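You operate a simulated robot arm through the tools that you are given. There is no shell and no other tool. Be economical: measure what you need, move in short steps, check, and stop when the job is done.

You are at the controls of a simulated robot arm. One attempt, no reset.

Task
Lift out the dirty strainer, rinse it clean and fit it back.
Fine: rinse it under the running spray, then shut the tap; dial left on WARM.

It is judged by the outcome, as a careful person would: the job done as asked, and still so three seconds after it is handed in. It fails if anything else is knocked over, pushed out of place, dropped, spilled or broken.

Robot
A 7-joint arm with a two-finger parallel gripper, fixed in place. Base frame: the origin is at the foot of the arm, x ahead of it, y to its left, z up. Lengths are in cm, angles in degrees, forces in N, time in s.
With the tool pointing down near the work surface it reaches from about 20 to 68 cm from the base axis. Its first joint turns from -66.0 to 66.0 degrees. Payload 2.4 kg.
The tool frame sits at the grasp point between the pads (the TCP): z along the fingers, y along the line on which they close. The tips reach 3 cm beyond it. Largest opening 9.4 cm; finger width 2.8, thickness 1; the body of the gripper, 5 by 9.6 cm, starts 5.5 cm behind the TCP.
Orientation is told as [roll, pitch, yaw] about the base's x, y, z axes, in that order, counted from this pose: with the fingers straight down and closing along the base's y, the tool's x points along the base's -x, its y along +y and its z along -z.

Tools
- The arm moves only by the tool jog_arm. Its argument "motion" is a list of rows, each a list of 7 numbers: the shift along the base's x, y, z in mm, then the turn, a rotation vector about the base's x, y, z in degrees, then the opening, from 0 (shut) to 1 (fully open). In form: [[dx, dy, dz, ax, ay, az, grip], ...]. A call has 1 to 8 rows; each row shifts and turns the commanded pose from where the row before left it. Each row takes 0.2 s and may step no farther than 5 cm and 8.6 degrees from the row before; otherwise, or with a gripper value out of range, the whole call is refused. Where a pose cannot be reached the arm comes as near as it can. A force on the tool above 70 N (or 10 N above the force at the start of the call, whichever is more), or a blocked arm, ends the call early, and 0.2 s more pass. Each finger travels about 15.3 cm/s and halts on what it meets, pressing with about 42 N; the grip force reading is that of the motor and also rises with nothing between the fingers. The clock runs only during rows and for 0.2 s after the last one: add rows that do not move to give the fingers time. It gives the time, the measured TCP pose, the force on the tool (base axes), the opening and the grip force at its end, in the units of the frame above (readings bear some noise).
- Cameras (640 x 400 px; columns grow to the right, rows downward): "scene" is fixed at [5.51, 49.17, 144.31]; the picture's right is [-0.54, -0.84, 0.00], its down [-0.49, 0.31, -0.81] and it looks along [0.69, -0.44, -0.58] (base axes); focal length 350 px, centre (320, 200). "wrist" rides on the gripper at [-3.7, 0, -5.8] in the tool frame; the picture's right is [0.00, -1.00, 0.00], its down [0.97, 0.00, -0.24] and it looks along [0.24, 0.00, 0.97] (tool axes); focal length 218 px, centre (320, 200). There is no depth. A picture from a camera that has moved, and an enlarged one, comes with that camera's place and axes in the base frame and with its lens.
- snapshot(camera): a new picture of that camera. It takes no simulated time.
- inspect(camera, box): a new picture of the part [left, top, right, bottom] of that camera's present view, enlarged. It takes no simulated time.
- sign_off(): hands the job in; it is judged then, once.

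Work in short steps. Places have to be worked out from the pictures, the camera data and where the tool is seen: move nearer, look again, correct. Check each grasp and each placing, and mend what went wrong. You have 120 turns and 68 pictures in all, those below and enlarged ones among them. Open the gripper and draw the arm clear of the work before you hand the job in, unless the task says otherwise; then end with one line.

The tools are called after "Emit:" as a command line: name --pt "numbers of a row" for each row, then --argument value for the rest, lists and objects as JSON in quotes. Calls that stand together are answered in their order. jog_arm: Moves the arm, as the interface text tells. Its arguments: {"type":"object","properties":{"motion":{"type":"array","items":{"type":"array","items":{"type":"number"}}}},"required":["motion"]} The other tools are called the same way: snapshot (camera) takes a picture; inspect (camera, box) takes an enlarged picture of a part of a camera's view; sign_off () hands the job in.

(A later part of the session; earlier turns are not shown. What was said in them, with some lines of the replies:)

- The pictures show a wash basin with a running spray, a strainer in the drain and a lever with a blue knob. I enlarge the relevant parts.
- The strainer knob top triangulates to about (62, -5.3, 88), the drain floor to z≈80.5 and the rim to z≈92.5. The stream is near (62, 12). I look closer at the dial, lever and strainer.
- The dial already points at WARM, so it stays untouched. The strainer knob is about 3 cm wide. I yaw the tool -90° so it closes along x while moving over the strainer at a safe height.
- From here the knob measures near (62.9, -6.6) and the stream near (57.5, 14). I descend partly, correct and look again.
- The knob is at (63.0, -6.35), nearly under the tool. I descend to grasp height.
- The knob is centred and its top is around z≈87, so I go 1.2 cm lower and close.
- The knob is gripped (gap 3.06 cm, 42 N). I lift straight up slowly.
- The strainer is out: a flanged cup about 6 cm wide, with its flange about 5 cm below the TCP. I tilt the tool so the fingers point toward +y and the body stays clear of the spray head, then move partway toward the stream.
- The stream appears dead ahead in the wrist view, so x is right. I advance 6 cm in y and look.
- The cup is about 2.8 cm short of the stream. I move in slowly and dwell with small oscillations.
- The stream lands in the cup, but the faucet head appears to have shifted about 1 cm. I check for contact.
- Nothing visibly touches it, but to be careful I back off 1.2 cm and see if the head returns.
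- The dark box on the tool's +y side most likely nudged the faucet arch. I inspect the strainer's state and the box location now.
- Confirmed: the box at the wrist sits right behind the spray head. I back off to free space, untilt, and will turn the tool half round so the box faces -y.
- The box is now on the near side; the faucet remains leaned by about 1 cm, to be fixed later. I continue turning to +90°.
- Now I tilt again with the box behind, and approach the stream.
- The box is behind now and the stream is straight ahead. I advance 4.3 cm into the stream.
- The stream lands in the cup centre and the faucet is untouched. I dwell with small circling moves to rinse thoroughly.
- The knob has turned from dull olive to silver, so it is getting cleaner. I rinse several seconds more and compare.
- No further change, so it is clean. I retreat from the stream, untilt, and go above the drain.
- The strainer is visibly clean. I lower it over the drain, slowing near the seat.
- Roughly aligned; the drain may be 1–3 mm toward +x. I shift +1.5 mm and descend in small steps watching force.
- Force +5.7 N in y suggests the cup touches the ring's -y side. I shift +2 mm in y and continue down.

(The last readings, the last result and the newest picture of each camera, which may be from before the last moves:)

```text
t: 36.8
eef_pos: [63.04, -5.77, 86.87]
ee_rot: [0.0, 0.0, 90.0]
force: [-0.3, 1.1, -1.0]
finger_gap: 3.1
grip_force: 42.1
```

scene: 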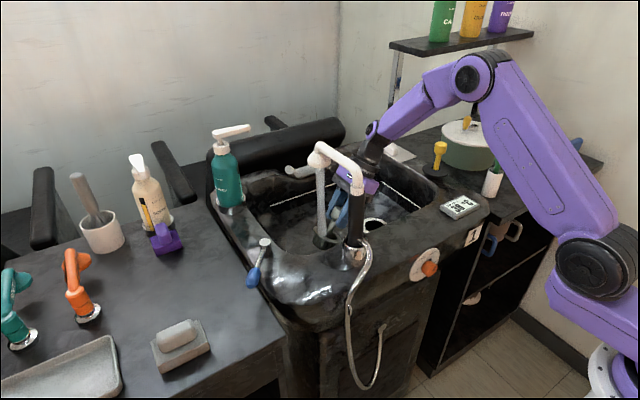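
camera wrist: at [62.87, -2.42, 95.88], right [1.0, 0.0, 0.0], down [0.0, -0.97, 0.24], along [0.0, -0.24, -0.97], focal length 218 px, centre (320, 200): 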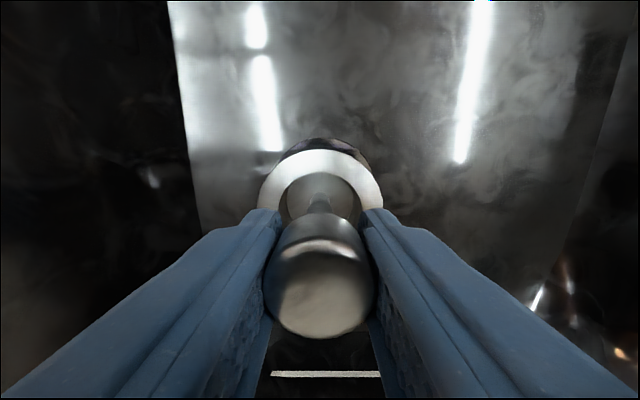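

Side force is dropping and it is sliding in freely. I continue to the seat height.

Emit:
jog_arm --pt "0 0 -6 0 0 0 0.1" --pt "0 0 -5 0 0 0 0.1" --pt "0 0 0 0 0 0 0.1"

Emit:
inspect --camera "scene" --box '[350, 180, 410, 230]'

Emit:
inspect --camera "wrist" --box '[220, 110, 420, 235]'

```text
t: 37.6
eef_pos: [63.16, -5.75, 85.85]
ee_rot: [0.0, -0.1, 89.9]
force: [0.4, -0.3, -0.9]
finger_gap: 3.1
grip_force: 42.2
```

```text
8.00 times, centred on (380, 205) of scene
camera zoom: at [5.51, 49.17, 144.31], right [-0.54, -0.84, 0.0], down [-0.49, 0.31, -0.81], along [0.69, -0.44, -0.58], focal length 2803 px, centre (-160, 160)
```

zoom: 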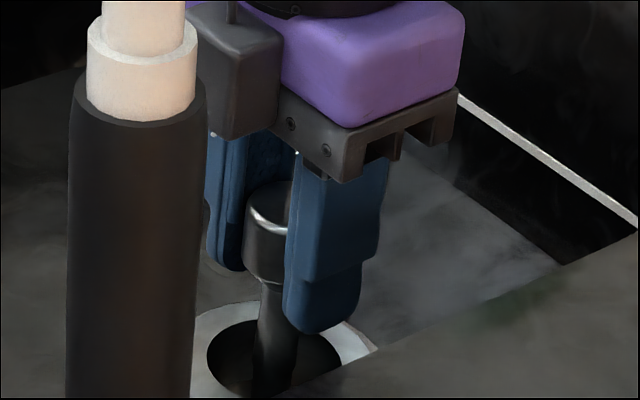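

```text
3.20 times, centred on (320, 172) of wrist
camera zoom: at [63.17, -2.04, 91.57], right [1.0, 0.0, 0.0], down [0.0, -0.97, 0.24], along [0.0, -0.24, -0.97], focal length 698 px, centre (320, 288)
```

zoom: 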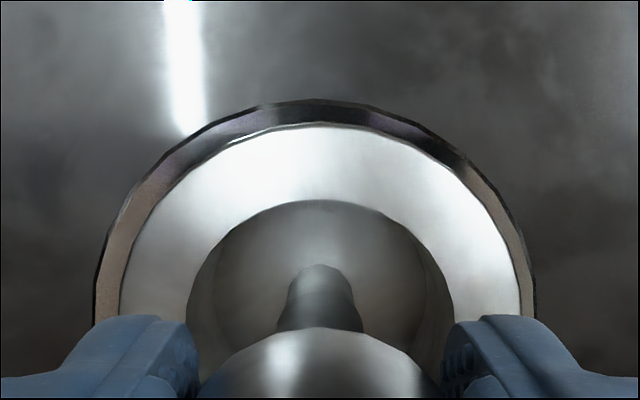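

Nearly seated (was 85.5 when picked). I press down 4 mm more until contact.

Emit:
jog_arm --pt "0 0 -2 0 0 0 0.1" --pt "0 0 -2 0 0 0 0.1" --pt "0 0 -1 0 0 0 0.1" --pt "0 0 0 0 0 0 0.1"

```text
t: 38.6
eef_pos: [63.11, -5.77, 85.26]
ee_rot: [0.0, 0.0, 90.0]
force: [-11.6, 1.7, 29.3]
finger_gap: 3.1
grip_force: 42.4
```

Contact at 29 N: seated. I relax upward slightly and open the gripper.

Emit:
jog_arm --pt "0 0 2 0 0 0 0.1" --pt "0 0 0 0 0 0 0.35" --pt "0 0 0 0 0 0 0.6" --pt "0 0 0 0 0 0 0.8" --pt "0 0 0 0 0 0 0.8"

Emit:
jog_arm --pt "0 0 20 0 0 0 0.8" --pt "0 0 30 0 0 0 0.8" --pt "0 0 40 0 0 0 0.8" --pt "0 0 40 0 0 0 0.8" --pt "0 0 40 0 0 0 0.8" --pt "0 0 40 0 0 0 0.8" --pt "0 0 0 0 0 0 0.8"

Emit:
snapshot --camera "wrist"

Emit:
inspect --camera "scene" --box '[310, 130, 430, 230]'

```text
t: 39.8
eef_pos: [62.99, -5.93, 85.52]
ee_rot: [-0.1, 0.0, 90.1]
force: [-0.1, 0.6, 0.6]
finger_gap: 7.5
grip_force: 0.0
```

```text
t: 41.4
eef_pos: [63.09, -5.79, 106.59]
ee_rot: [0.0, 0.0, 90.0]
force: [-0.3, -1.1, -0.4]
finger_gap: 7.53
grip_force: 0.1
```

```text
21 pictures are left
camera wrist: at [63.1, -2.09, 112.39], right [1.0, 0.0, 0.0], down [0.0, -0.97, 0.24], along [0.0, -0.24, -0.97], focal length 218 px, centre (320, 200)
```

wrist: 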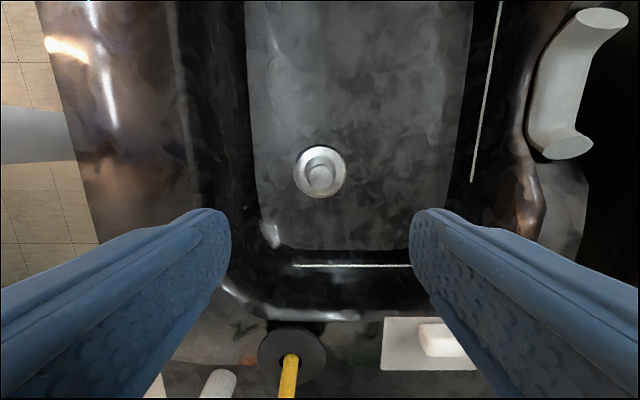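

```text
4.00 times, centred on (370, 180) of scene
camera zoom: at [5.51, 49.17, 144.31], right [-0.54, -0.84, 0.0], down [-0.49, 0.31, -0.81], along [0.69, -0.44, -0.58], focal length 1401 px, centre (120, 280)
```

zoom: 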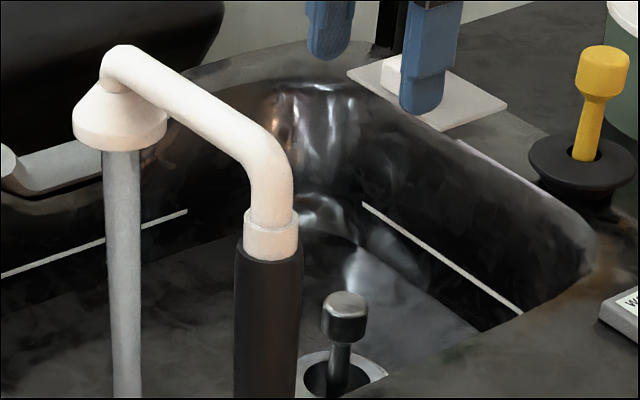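

The strainer is seated and clean. Next is the tap lever; I raise above the faucet, turn back to yaw 0 and move to view the lever from above.

Emit:
jog_arm --pt "-20 0 40 0 0 -8.5 0.8" --pt "-20 0 40 0 0 -8.5 0.8" --pt "-20 0 40 0 0 -8.5 0.8" --pt "-30 0 40 0 0 -8.5 0.8" --pt "-30 10 0 0 0 -8.5 0.8" --pt "-40 30 0 0 0 -8.5 0.8" --pt "-40 30 0 0 0 -8.5 0.8" --pt "-20 40 0 0 0 -8.5 0.8"

Emit:
jog_arm --pt "0 45 0 0 0 -8.5 0.8" --pt "0 45 0 0 0 -8.5 0.8" --pt "0 45 0 0 0 -5 0.8" --pt "0 45 0 0 0 0 0.8" --pt "0 45 0 0 0 0 0.8" --pt "0 20 0 0 0 0 0.8" --pt "0 0 0 0 0 0 0.8"

Emit:
snapshot --camera "wrist"

```text
t: 43.2
eef_pos: [40.79, 5.08, 122.38]
ee_rot: [0.1, 0.1, 21.9]
force: [-0.5, 0.7, 0.6]
finger_gap: 7.49
grip_force: 0.1
```

```text
t: 44.8
eef_pos: [41.08, 29.71, 122.24]
ee_rot: [0.0, -0.1, 0.0]
force: [-0.1, 0.5, -0.2]
finger_gap: 7.53
grip_force: 0.0
```

```text
19 pictures are left
camera wrist: at [44.88, 29.85, 128.01], right [0.0, -1.0, 0.0], down [-0.97, 0.0, 0.24], along [-0.24, 0.0, -0.97], focal length 218 px, centre (320, 200)
```

wrist: 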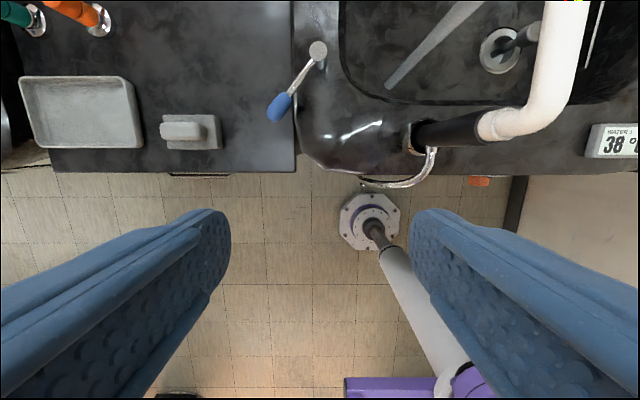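

Emit:
inspect --camera "wrist" --box '[240, 20, 370, 140]'

```text
3.33 times, centred on (305, 80) of wrist
camera zoom: at [44.88, 29.85, 128.01], right [0.0, -1.0, 0.0], down [-0.97, 0.0, 0.24], along [-0.24, 0.0, -0.97], focal length 728 px, centre (370, 600)
```

zoom: 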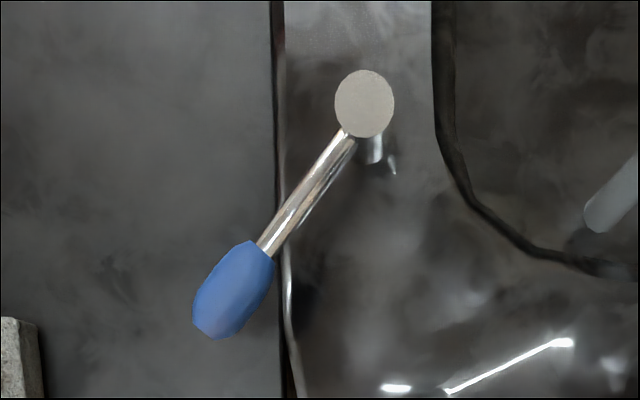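

The lever knob is at (50.3, 35.7, 94.7) with the post at (56.4, 30.1). I'll straddle the knob with fingers closing tangentially (yaw -43°), coming down above it first.

Emit:
jog_arm --pt "15 10 0 0 0 -7.1 0.6" --pt "15 10 0 0 0 -7.1 0.6" --pt "15 10 -30 0 0 -7.1 0.55" --pt "15 10 -40 0 0 -7.1 0.55" --pt "16 10 -40 0 0 -7.1 0.55" --pt "16 10 -30 0 0 -7.1 0.55" --pt "0 0 0 0 0 0 0.55"

Emit:
snapshot --camera "wrist"

Emit:
inspect --camera "scene" --box '[200, 170, 340, 300]'

```text
t: 46.4
eef_pos: [50.55, 36.03, 108.06]
ee_rot: [0.0, 0.0, -42.7]
force: [0.1, -0.3, -0.2]
finger_gap: 5.18
grip_force: 0.1
```

```text
17 pictures are left
camera wrist: at [53.28, 33.5, 113.86], right [-0.68, -0.73, 0.0], down [-0.71, 0.66, 0.24], along [-0.18, 0.16, -0.97], focal length 218 px, centre (320, 200)
```

wrist: 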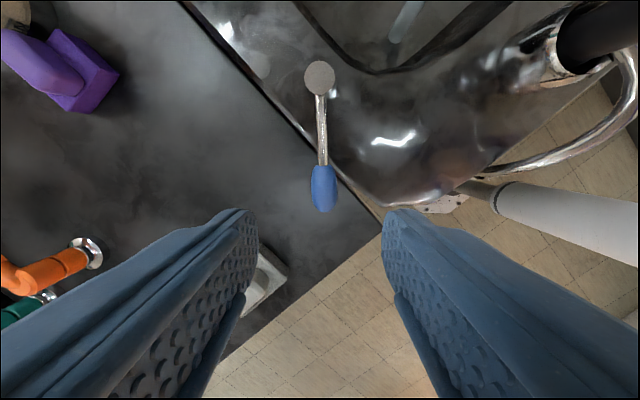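

```text
3.08 times, centred on (270, 235) of scene
camera zoom: at [5.51, 49.17, 144.31], right [-0.54, -0.84, 0.0], down [-0.49, 0.31, -0.81], along [0.69, -0.44, -0.58], focal length 1078 px, centre (474, 92)
```

zoom: 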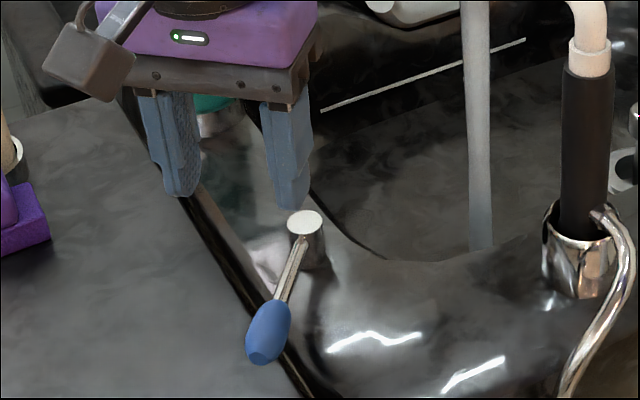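

The knob measures (50.3, 35.7); I correct by 3 mm and descend to straddle it.

Emit:
jog_arm --pt "-3 -3 -30 0 0 0 0.55" --pt "0 0 -30 0 0 0 0.55" --pt "0 0 -30 0 0 0 0.55" --pt "0 0 -28 0 0 0 0.55" --pt "0 0 0 0 0 0 0.55"

Emit:
snapshot --camera "wrist"

```text
t: 47.6
eef_pos: [49.96, 35.29, 96.43]
ee_rot: [0.0, 0.0, -42.6]
force: [0.4, 0.7, 0.4]
finger_gap: 5.17
grip_force: 0.1
```

```text
15 pictures are left
camera wrist: at [52.74, 32.94, 102.23], right [-0.68, -0.74, 0.0], down [-0.71, 0.66, 0.24], along [-0.18, 0.16, -0.97], focal length 218 px, centre (320, 200)
```

wrist: 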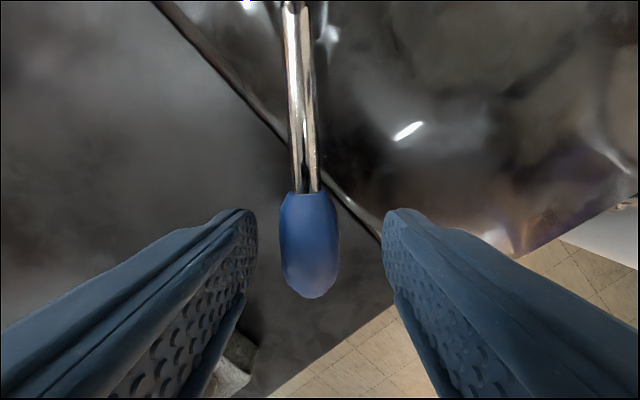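

The knob is between the fingers. I narrow the gap and try a small push toward -x/-y to see whether the lever swings that way.

Emit:
jog_arm --pt "0 0 0 0 0 0 0.36" --pt "0 0 0 0 0 0 0.36" --pt "-5 -5 0 0 0 0 0.36" --pt "-4 -4 0 0 0 0 0.36" --pt "-4 -4 0 0 0 0 0.36" --pt "0 0 0 0 0 0 0.36"

Emit:
inspect --camera "scene" --box '[230, 200, 350, 300]'

```text
t: 49.0
eef_pos: [48.63, 34.14, 96.7]
ee_rot: [0.0, 0.0, -42.6]
force: [-0.1, -0.4, 0.7]
finger_gap: 3.41
grip_force: 0.3
```

```text
4.00 times, centred on (290, 250) of scene
camera zoom: at [5.51, 49.17, 144.31], right [-0.54, -0.84, 0.0], down [-0.49, 0.31, -0.81], along [0.69, -0.44, -0.58], focal length 1401 px, centre (440, 0)
```

zoom: 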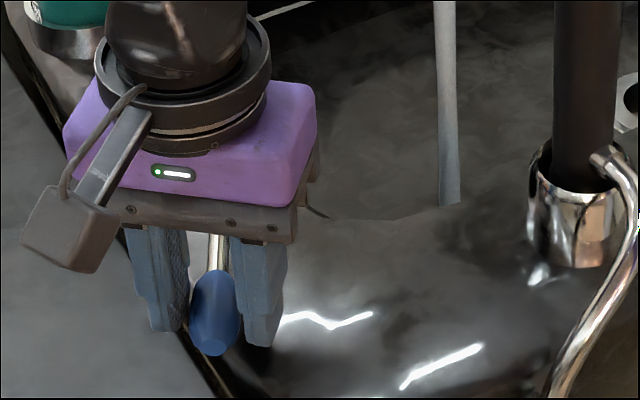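

The stream has become thinner, so this direction closes it. I continue along the arc, turning the tool with the lever.

Emit:
jog_arm --pt "-2 -9 0 0 0 6 0.36" --pt "-1 -9 0 0 0 6 0.36" --pt "-1 -8 0 0 0 6 0.36" --pt "0 -7 0 0 0 6 0.36" --pt "0 0 0 0 0 0 0.36"

Emit:
inspect --camera "scene" --box '[230, 140, 370, 300]'

```text
t: 50.2
eef_pos: [48.18, 30.77, 96.59]
ee_rot: [-0.1, -0.1, -18.5]
force: [-0.1, 0.7, 0.0]
finger_gap: 3.37
grip_force: 0.1
```

```text
2.50 times, centred on (300, 220) of scene
camera zoom: at [5.51, 49.17, 144.31], right [-0.54, -0.84, 0.0], down [-0.49, 0.31, -0.81], along [0.69, -0.44, -0.58], focal length 876 px, centre (370, 150)
```

zoom: 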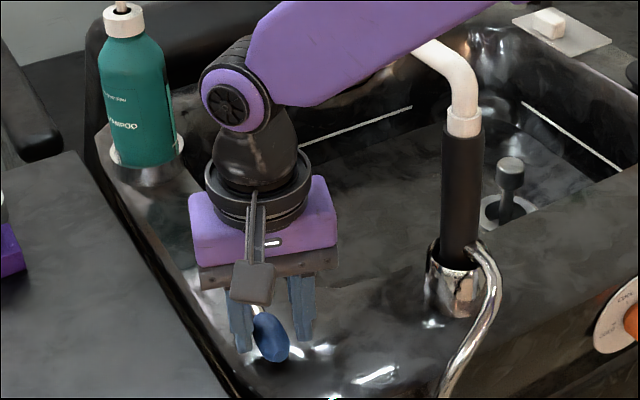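

The stream has vanished. I push a few mm more to confirm the end stop.

Emit:
jog_arm --pt "0 -5 0 0 0 5 0.36" --pt "0 -5 0 0 0 4 0.36" --pt "0 0 0 0 0 0 0.36"

Emit:
snapshot --camera "wrist"

```text
t: 51.0
eef_pos: [48.31, 29.63, 96.63]
ee_rot: [0.0, 0.0, -9.5]
force: [0.8, 1.0, -0.3]
finger_gap: 3.39
grip_force: 0.5
```

```text
12 pictures are left
camera wrist: at [52.07, 29.11, 102.46], right [-0.17, -0.99, 0.0], down [-0.96, 0.16, 0.24], along [-0.24, 0.04, -0.97], focal length 218 px, centre (320, 200)
```

wrist: 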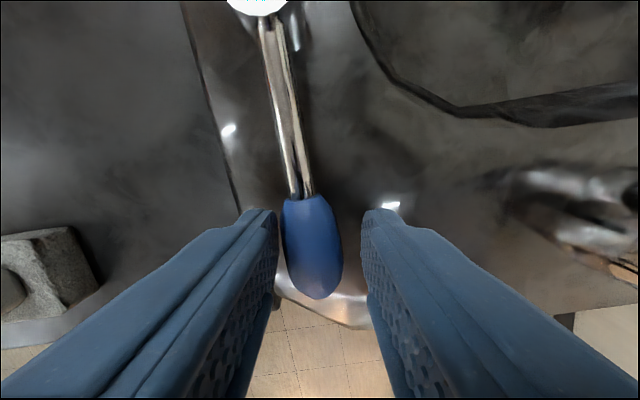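

Still no stop force; I push another centimetre gently toward the stop.

Emit:
jog_arm --pt "0 -5 0 0 0 4 0.36" --pt "0 -5 0 0 0 4 0.36" --pt "0 0 0 0 0 0 0.36"

```text
t: 51.8
eef_pos: [48.26, 29.05, 96.71]
ee_rot: [0.2, -0.1, -1.5]
force: [3.2, 14.0, 1.1]
finger_gap: 4.2
grip_force: 6.9
```

The lever hit its end stop (14 N). I back off, open and rise straight up.

Emit:
jog_arm --pt "0 5 0 0 0 0 0.45" --pt "0 1 0 0 0 0 0.55" --pt "0 0 0 0 0 0 0.55" --pt "0 0 30 0 0 0 0.55" --pt "0 0 40 0 0 0 0.55" --pt "0 0 45 0 0 0 0.55" --pt "0 0 45 0 0 0 0.55" --pt "-30 0 40 0 0 0 0.55"

Emit:
jog_arm --pt "-40 -20 20 0 0 0 0.55" --pt "-40 -20 0 0 0 0 0.55" --pt "0 0 0 0 0 0 0.55"

Emit:
snapshot --camera "scene"

```text
t: 53.6
eef_pos: [45.12, 29.31, 117.02]
ee_rot: [0.0, 0.0, -1.6]
force: [-1.1, -0.2, -0.7]
finger_gap: 5.2
grip_force: 0.1
```

```text
t: 54.4
eef_pos: [37.32, 25.17, 118.88]
ee_rot: [-0.1, 0.0, -1.6]
force: [0.0, 0.2, 0.0]
finger_gap: 5.16
grip_force: 0.0
```

```text
11 pictures are left
```

scene: 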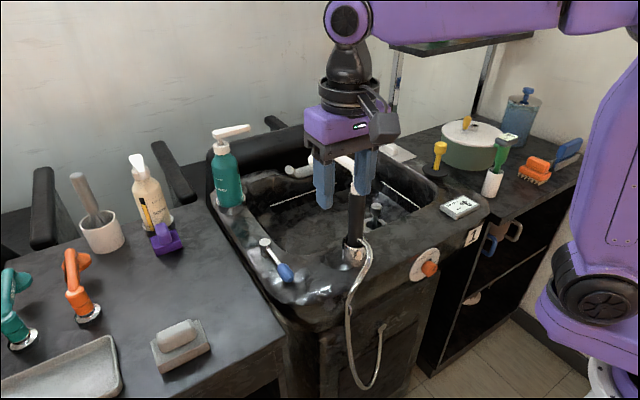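

Water is off. I move the arm back toward its start pose and check the faucet's lean.

Emit:
jog_arm --pt "0 -40 0 0 0 0 0.55" --pt "0 -40 0 0 0 0 0.55" --pt "0 -40 0 0 0 0 0.55" --pt "0 -45 0 0 0 0 0.55" --pt "0 -40 0 0 0 0 0.55" --pt "0 0 0 0 0 0 0.55"

Emit:
inspect --camera "scene" --box '[220, 120, 420, 290]'

Emit:
snapshot --camera "wrist"

```text
t: 55.8
eef_pos: [37.16, 4.62, 118.36]
ee_rot: [0.0, 0.0, -1.7]
force: [-0.1, 0.3, 0.9]
finger_gap: 5.17
grip_force: 0.1
```

```text
2.35 times, centred on (320, 205) of scene
camera zoom: at [5.51, 49.17, 144.31], right [-0.54, -0.84, 0.0], down [-0.49, 0.31, -0.81], along [0.69, -0.44, -0.58], focal length 824 px, centre (320, 188)
```

zoom: 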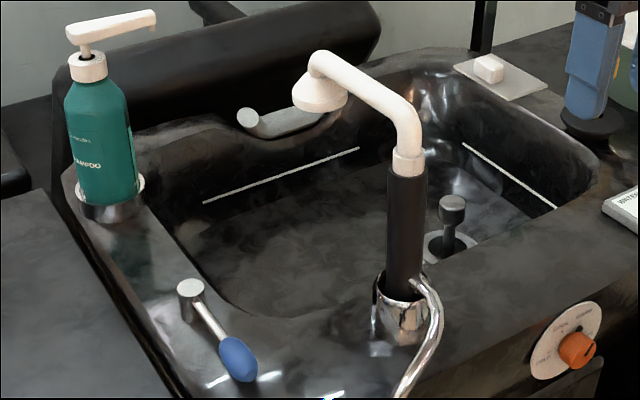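

```text
9 pictures are left
camera wrist: at [40.89, 4.58, 124.24], right [-0.03, -1.0, 0.0], down [-0.97, 0.03, 0.24], along [-0.24, 0.01, -0.97], focal length 218 px, centre (320, 200)
```

wrist: 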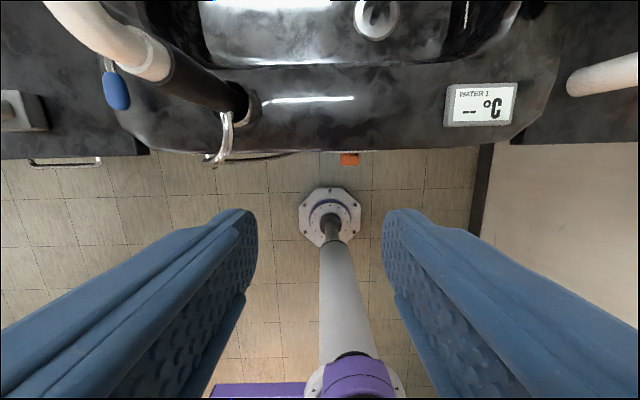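

The display shows "--", the lever is shut and the handset sits in its holder with only a slight swivel. A last close check of the strainer and dial.

Emit:
inspect --camera "scene" --box '[350, 190, 400, 230]'

Emit:
inspect --camera "scene" --box '[405, 240, 445, 290]'

Emit:
inspect --camera "wrist" --box '[330, 0, 430, 60]'

```text
10.00 times, centred on (375, 210) of scene
camera zoom: at [5.51, 49.17, 144.31], right [-0.54, -0.84, 0.0], down [-0.49, 0.31, -0.81], along [0.69, -0.44, -0.58], focal length 3503 px, centre (-230, 100)
```

zoom: 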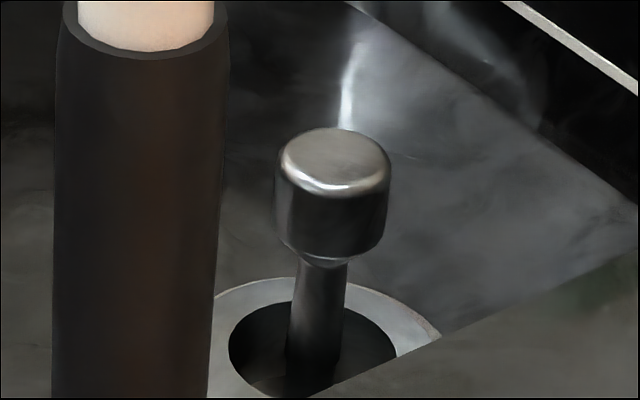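

```text
8.00 times, centred on (425, 265) of scene
camera zoom: at [5.51, 49.17, 144.31], right [-0.54, -0.84, 0.0], down [-0.49, 0.31, -0.81], along [0.69, -0.44, -0.58], focal length 2803 px, centre (-520, -320)
```

zoom: 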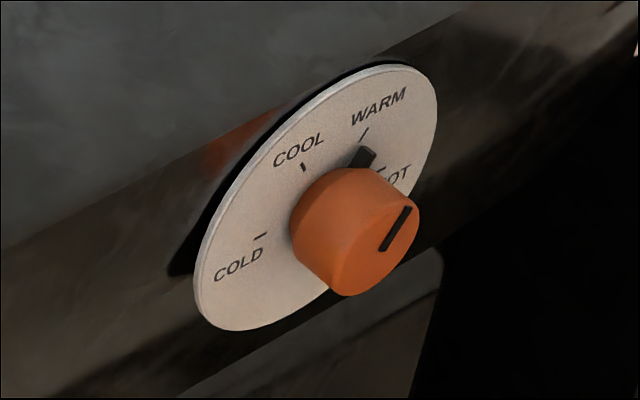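

```text
6.40 times, centred on (380, 30) of wrist
camera zoom: at [40.89, 4.58, 124.24], right [-0.03, -1.0, 0.0], down [-0.97, 0.03, 0.24], along [-0.24, 0.01, -0.97], focal length 1397 px, centre (-64, 1288)
```

zoom: 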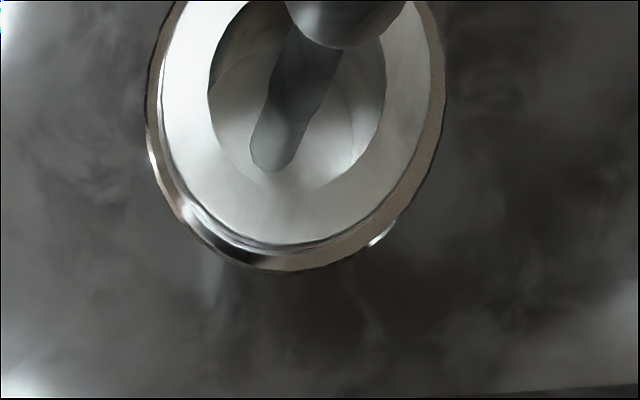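

The strainer sits at its original height, clean. The dial is unchanged on WARM, the water is off, and the arm is clear with the gripper open. I hand it in.

Emit:
sign_off

```text
The job is handed in.
```

The strainer is rinsed clean and fitted back, the tap is shut, and the dial is still on WARM; I bumped the spray handset during the rinse, and it sits in its holder with the head about 1 cm off.
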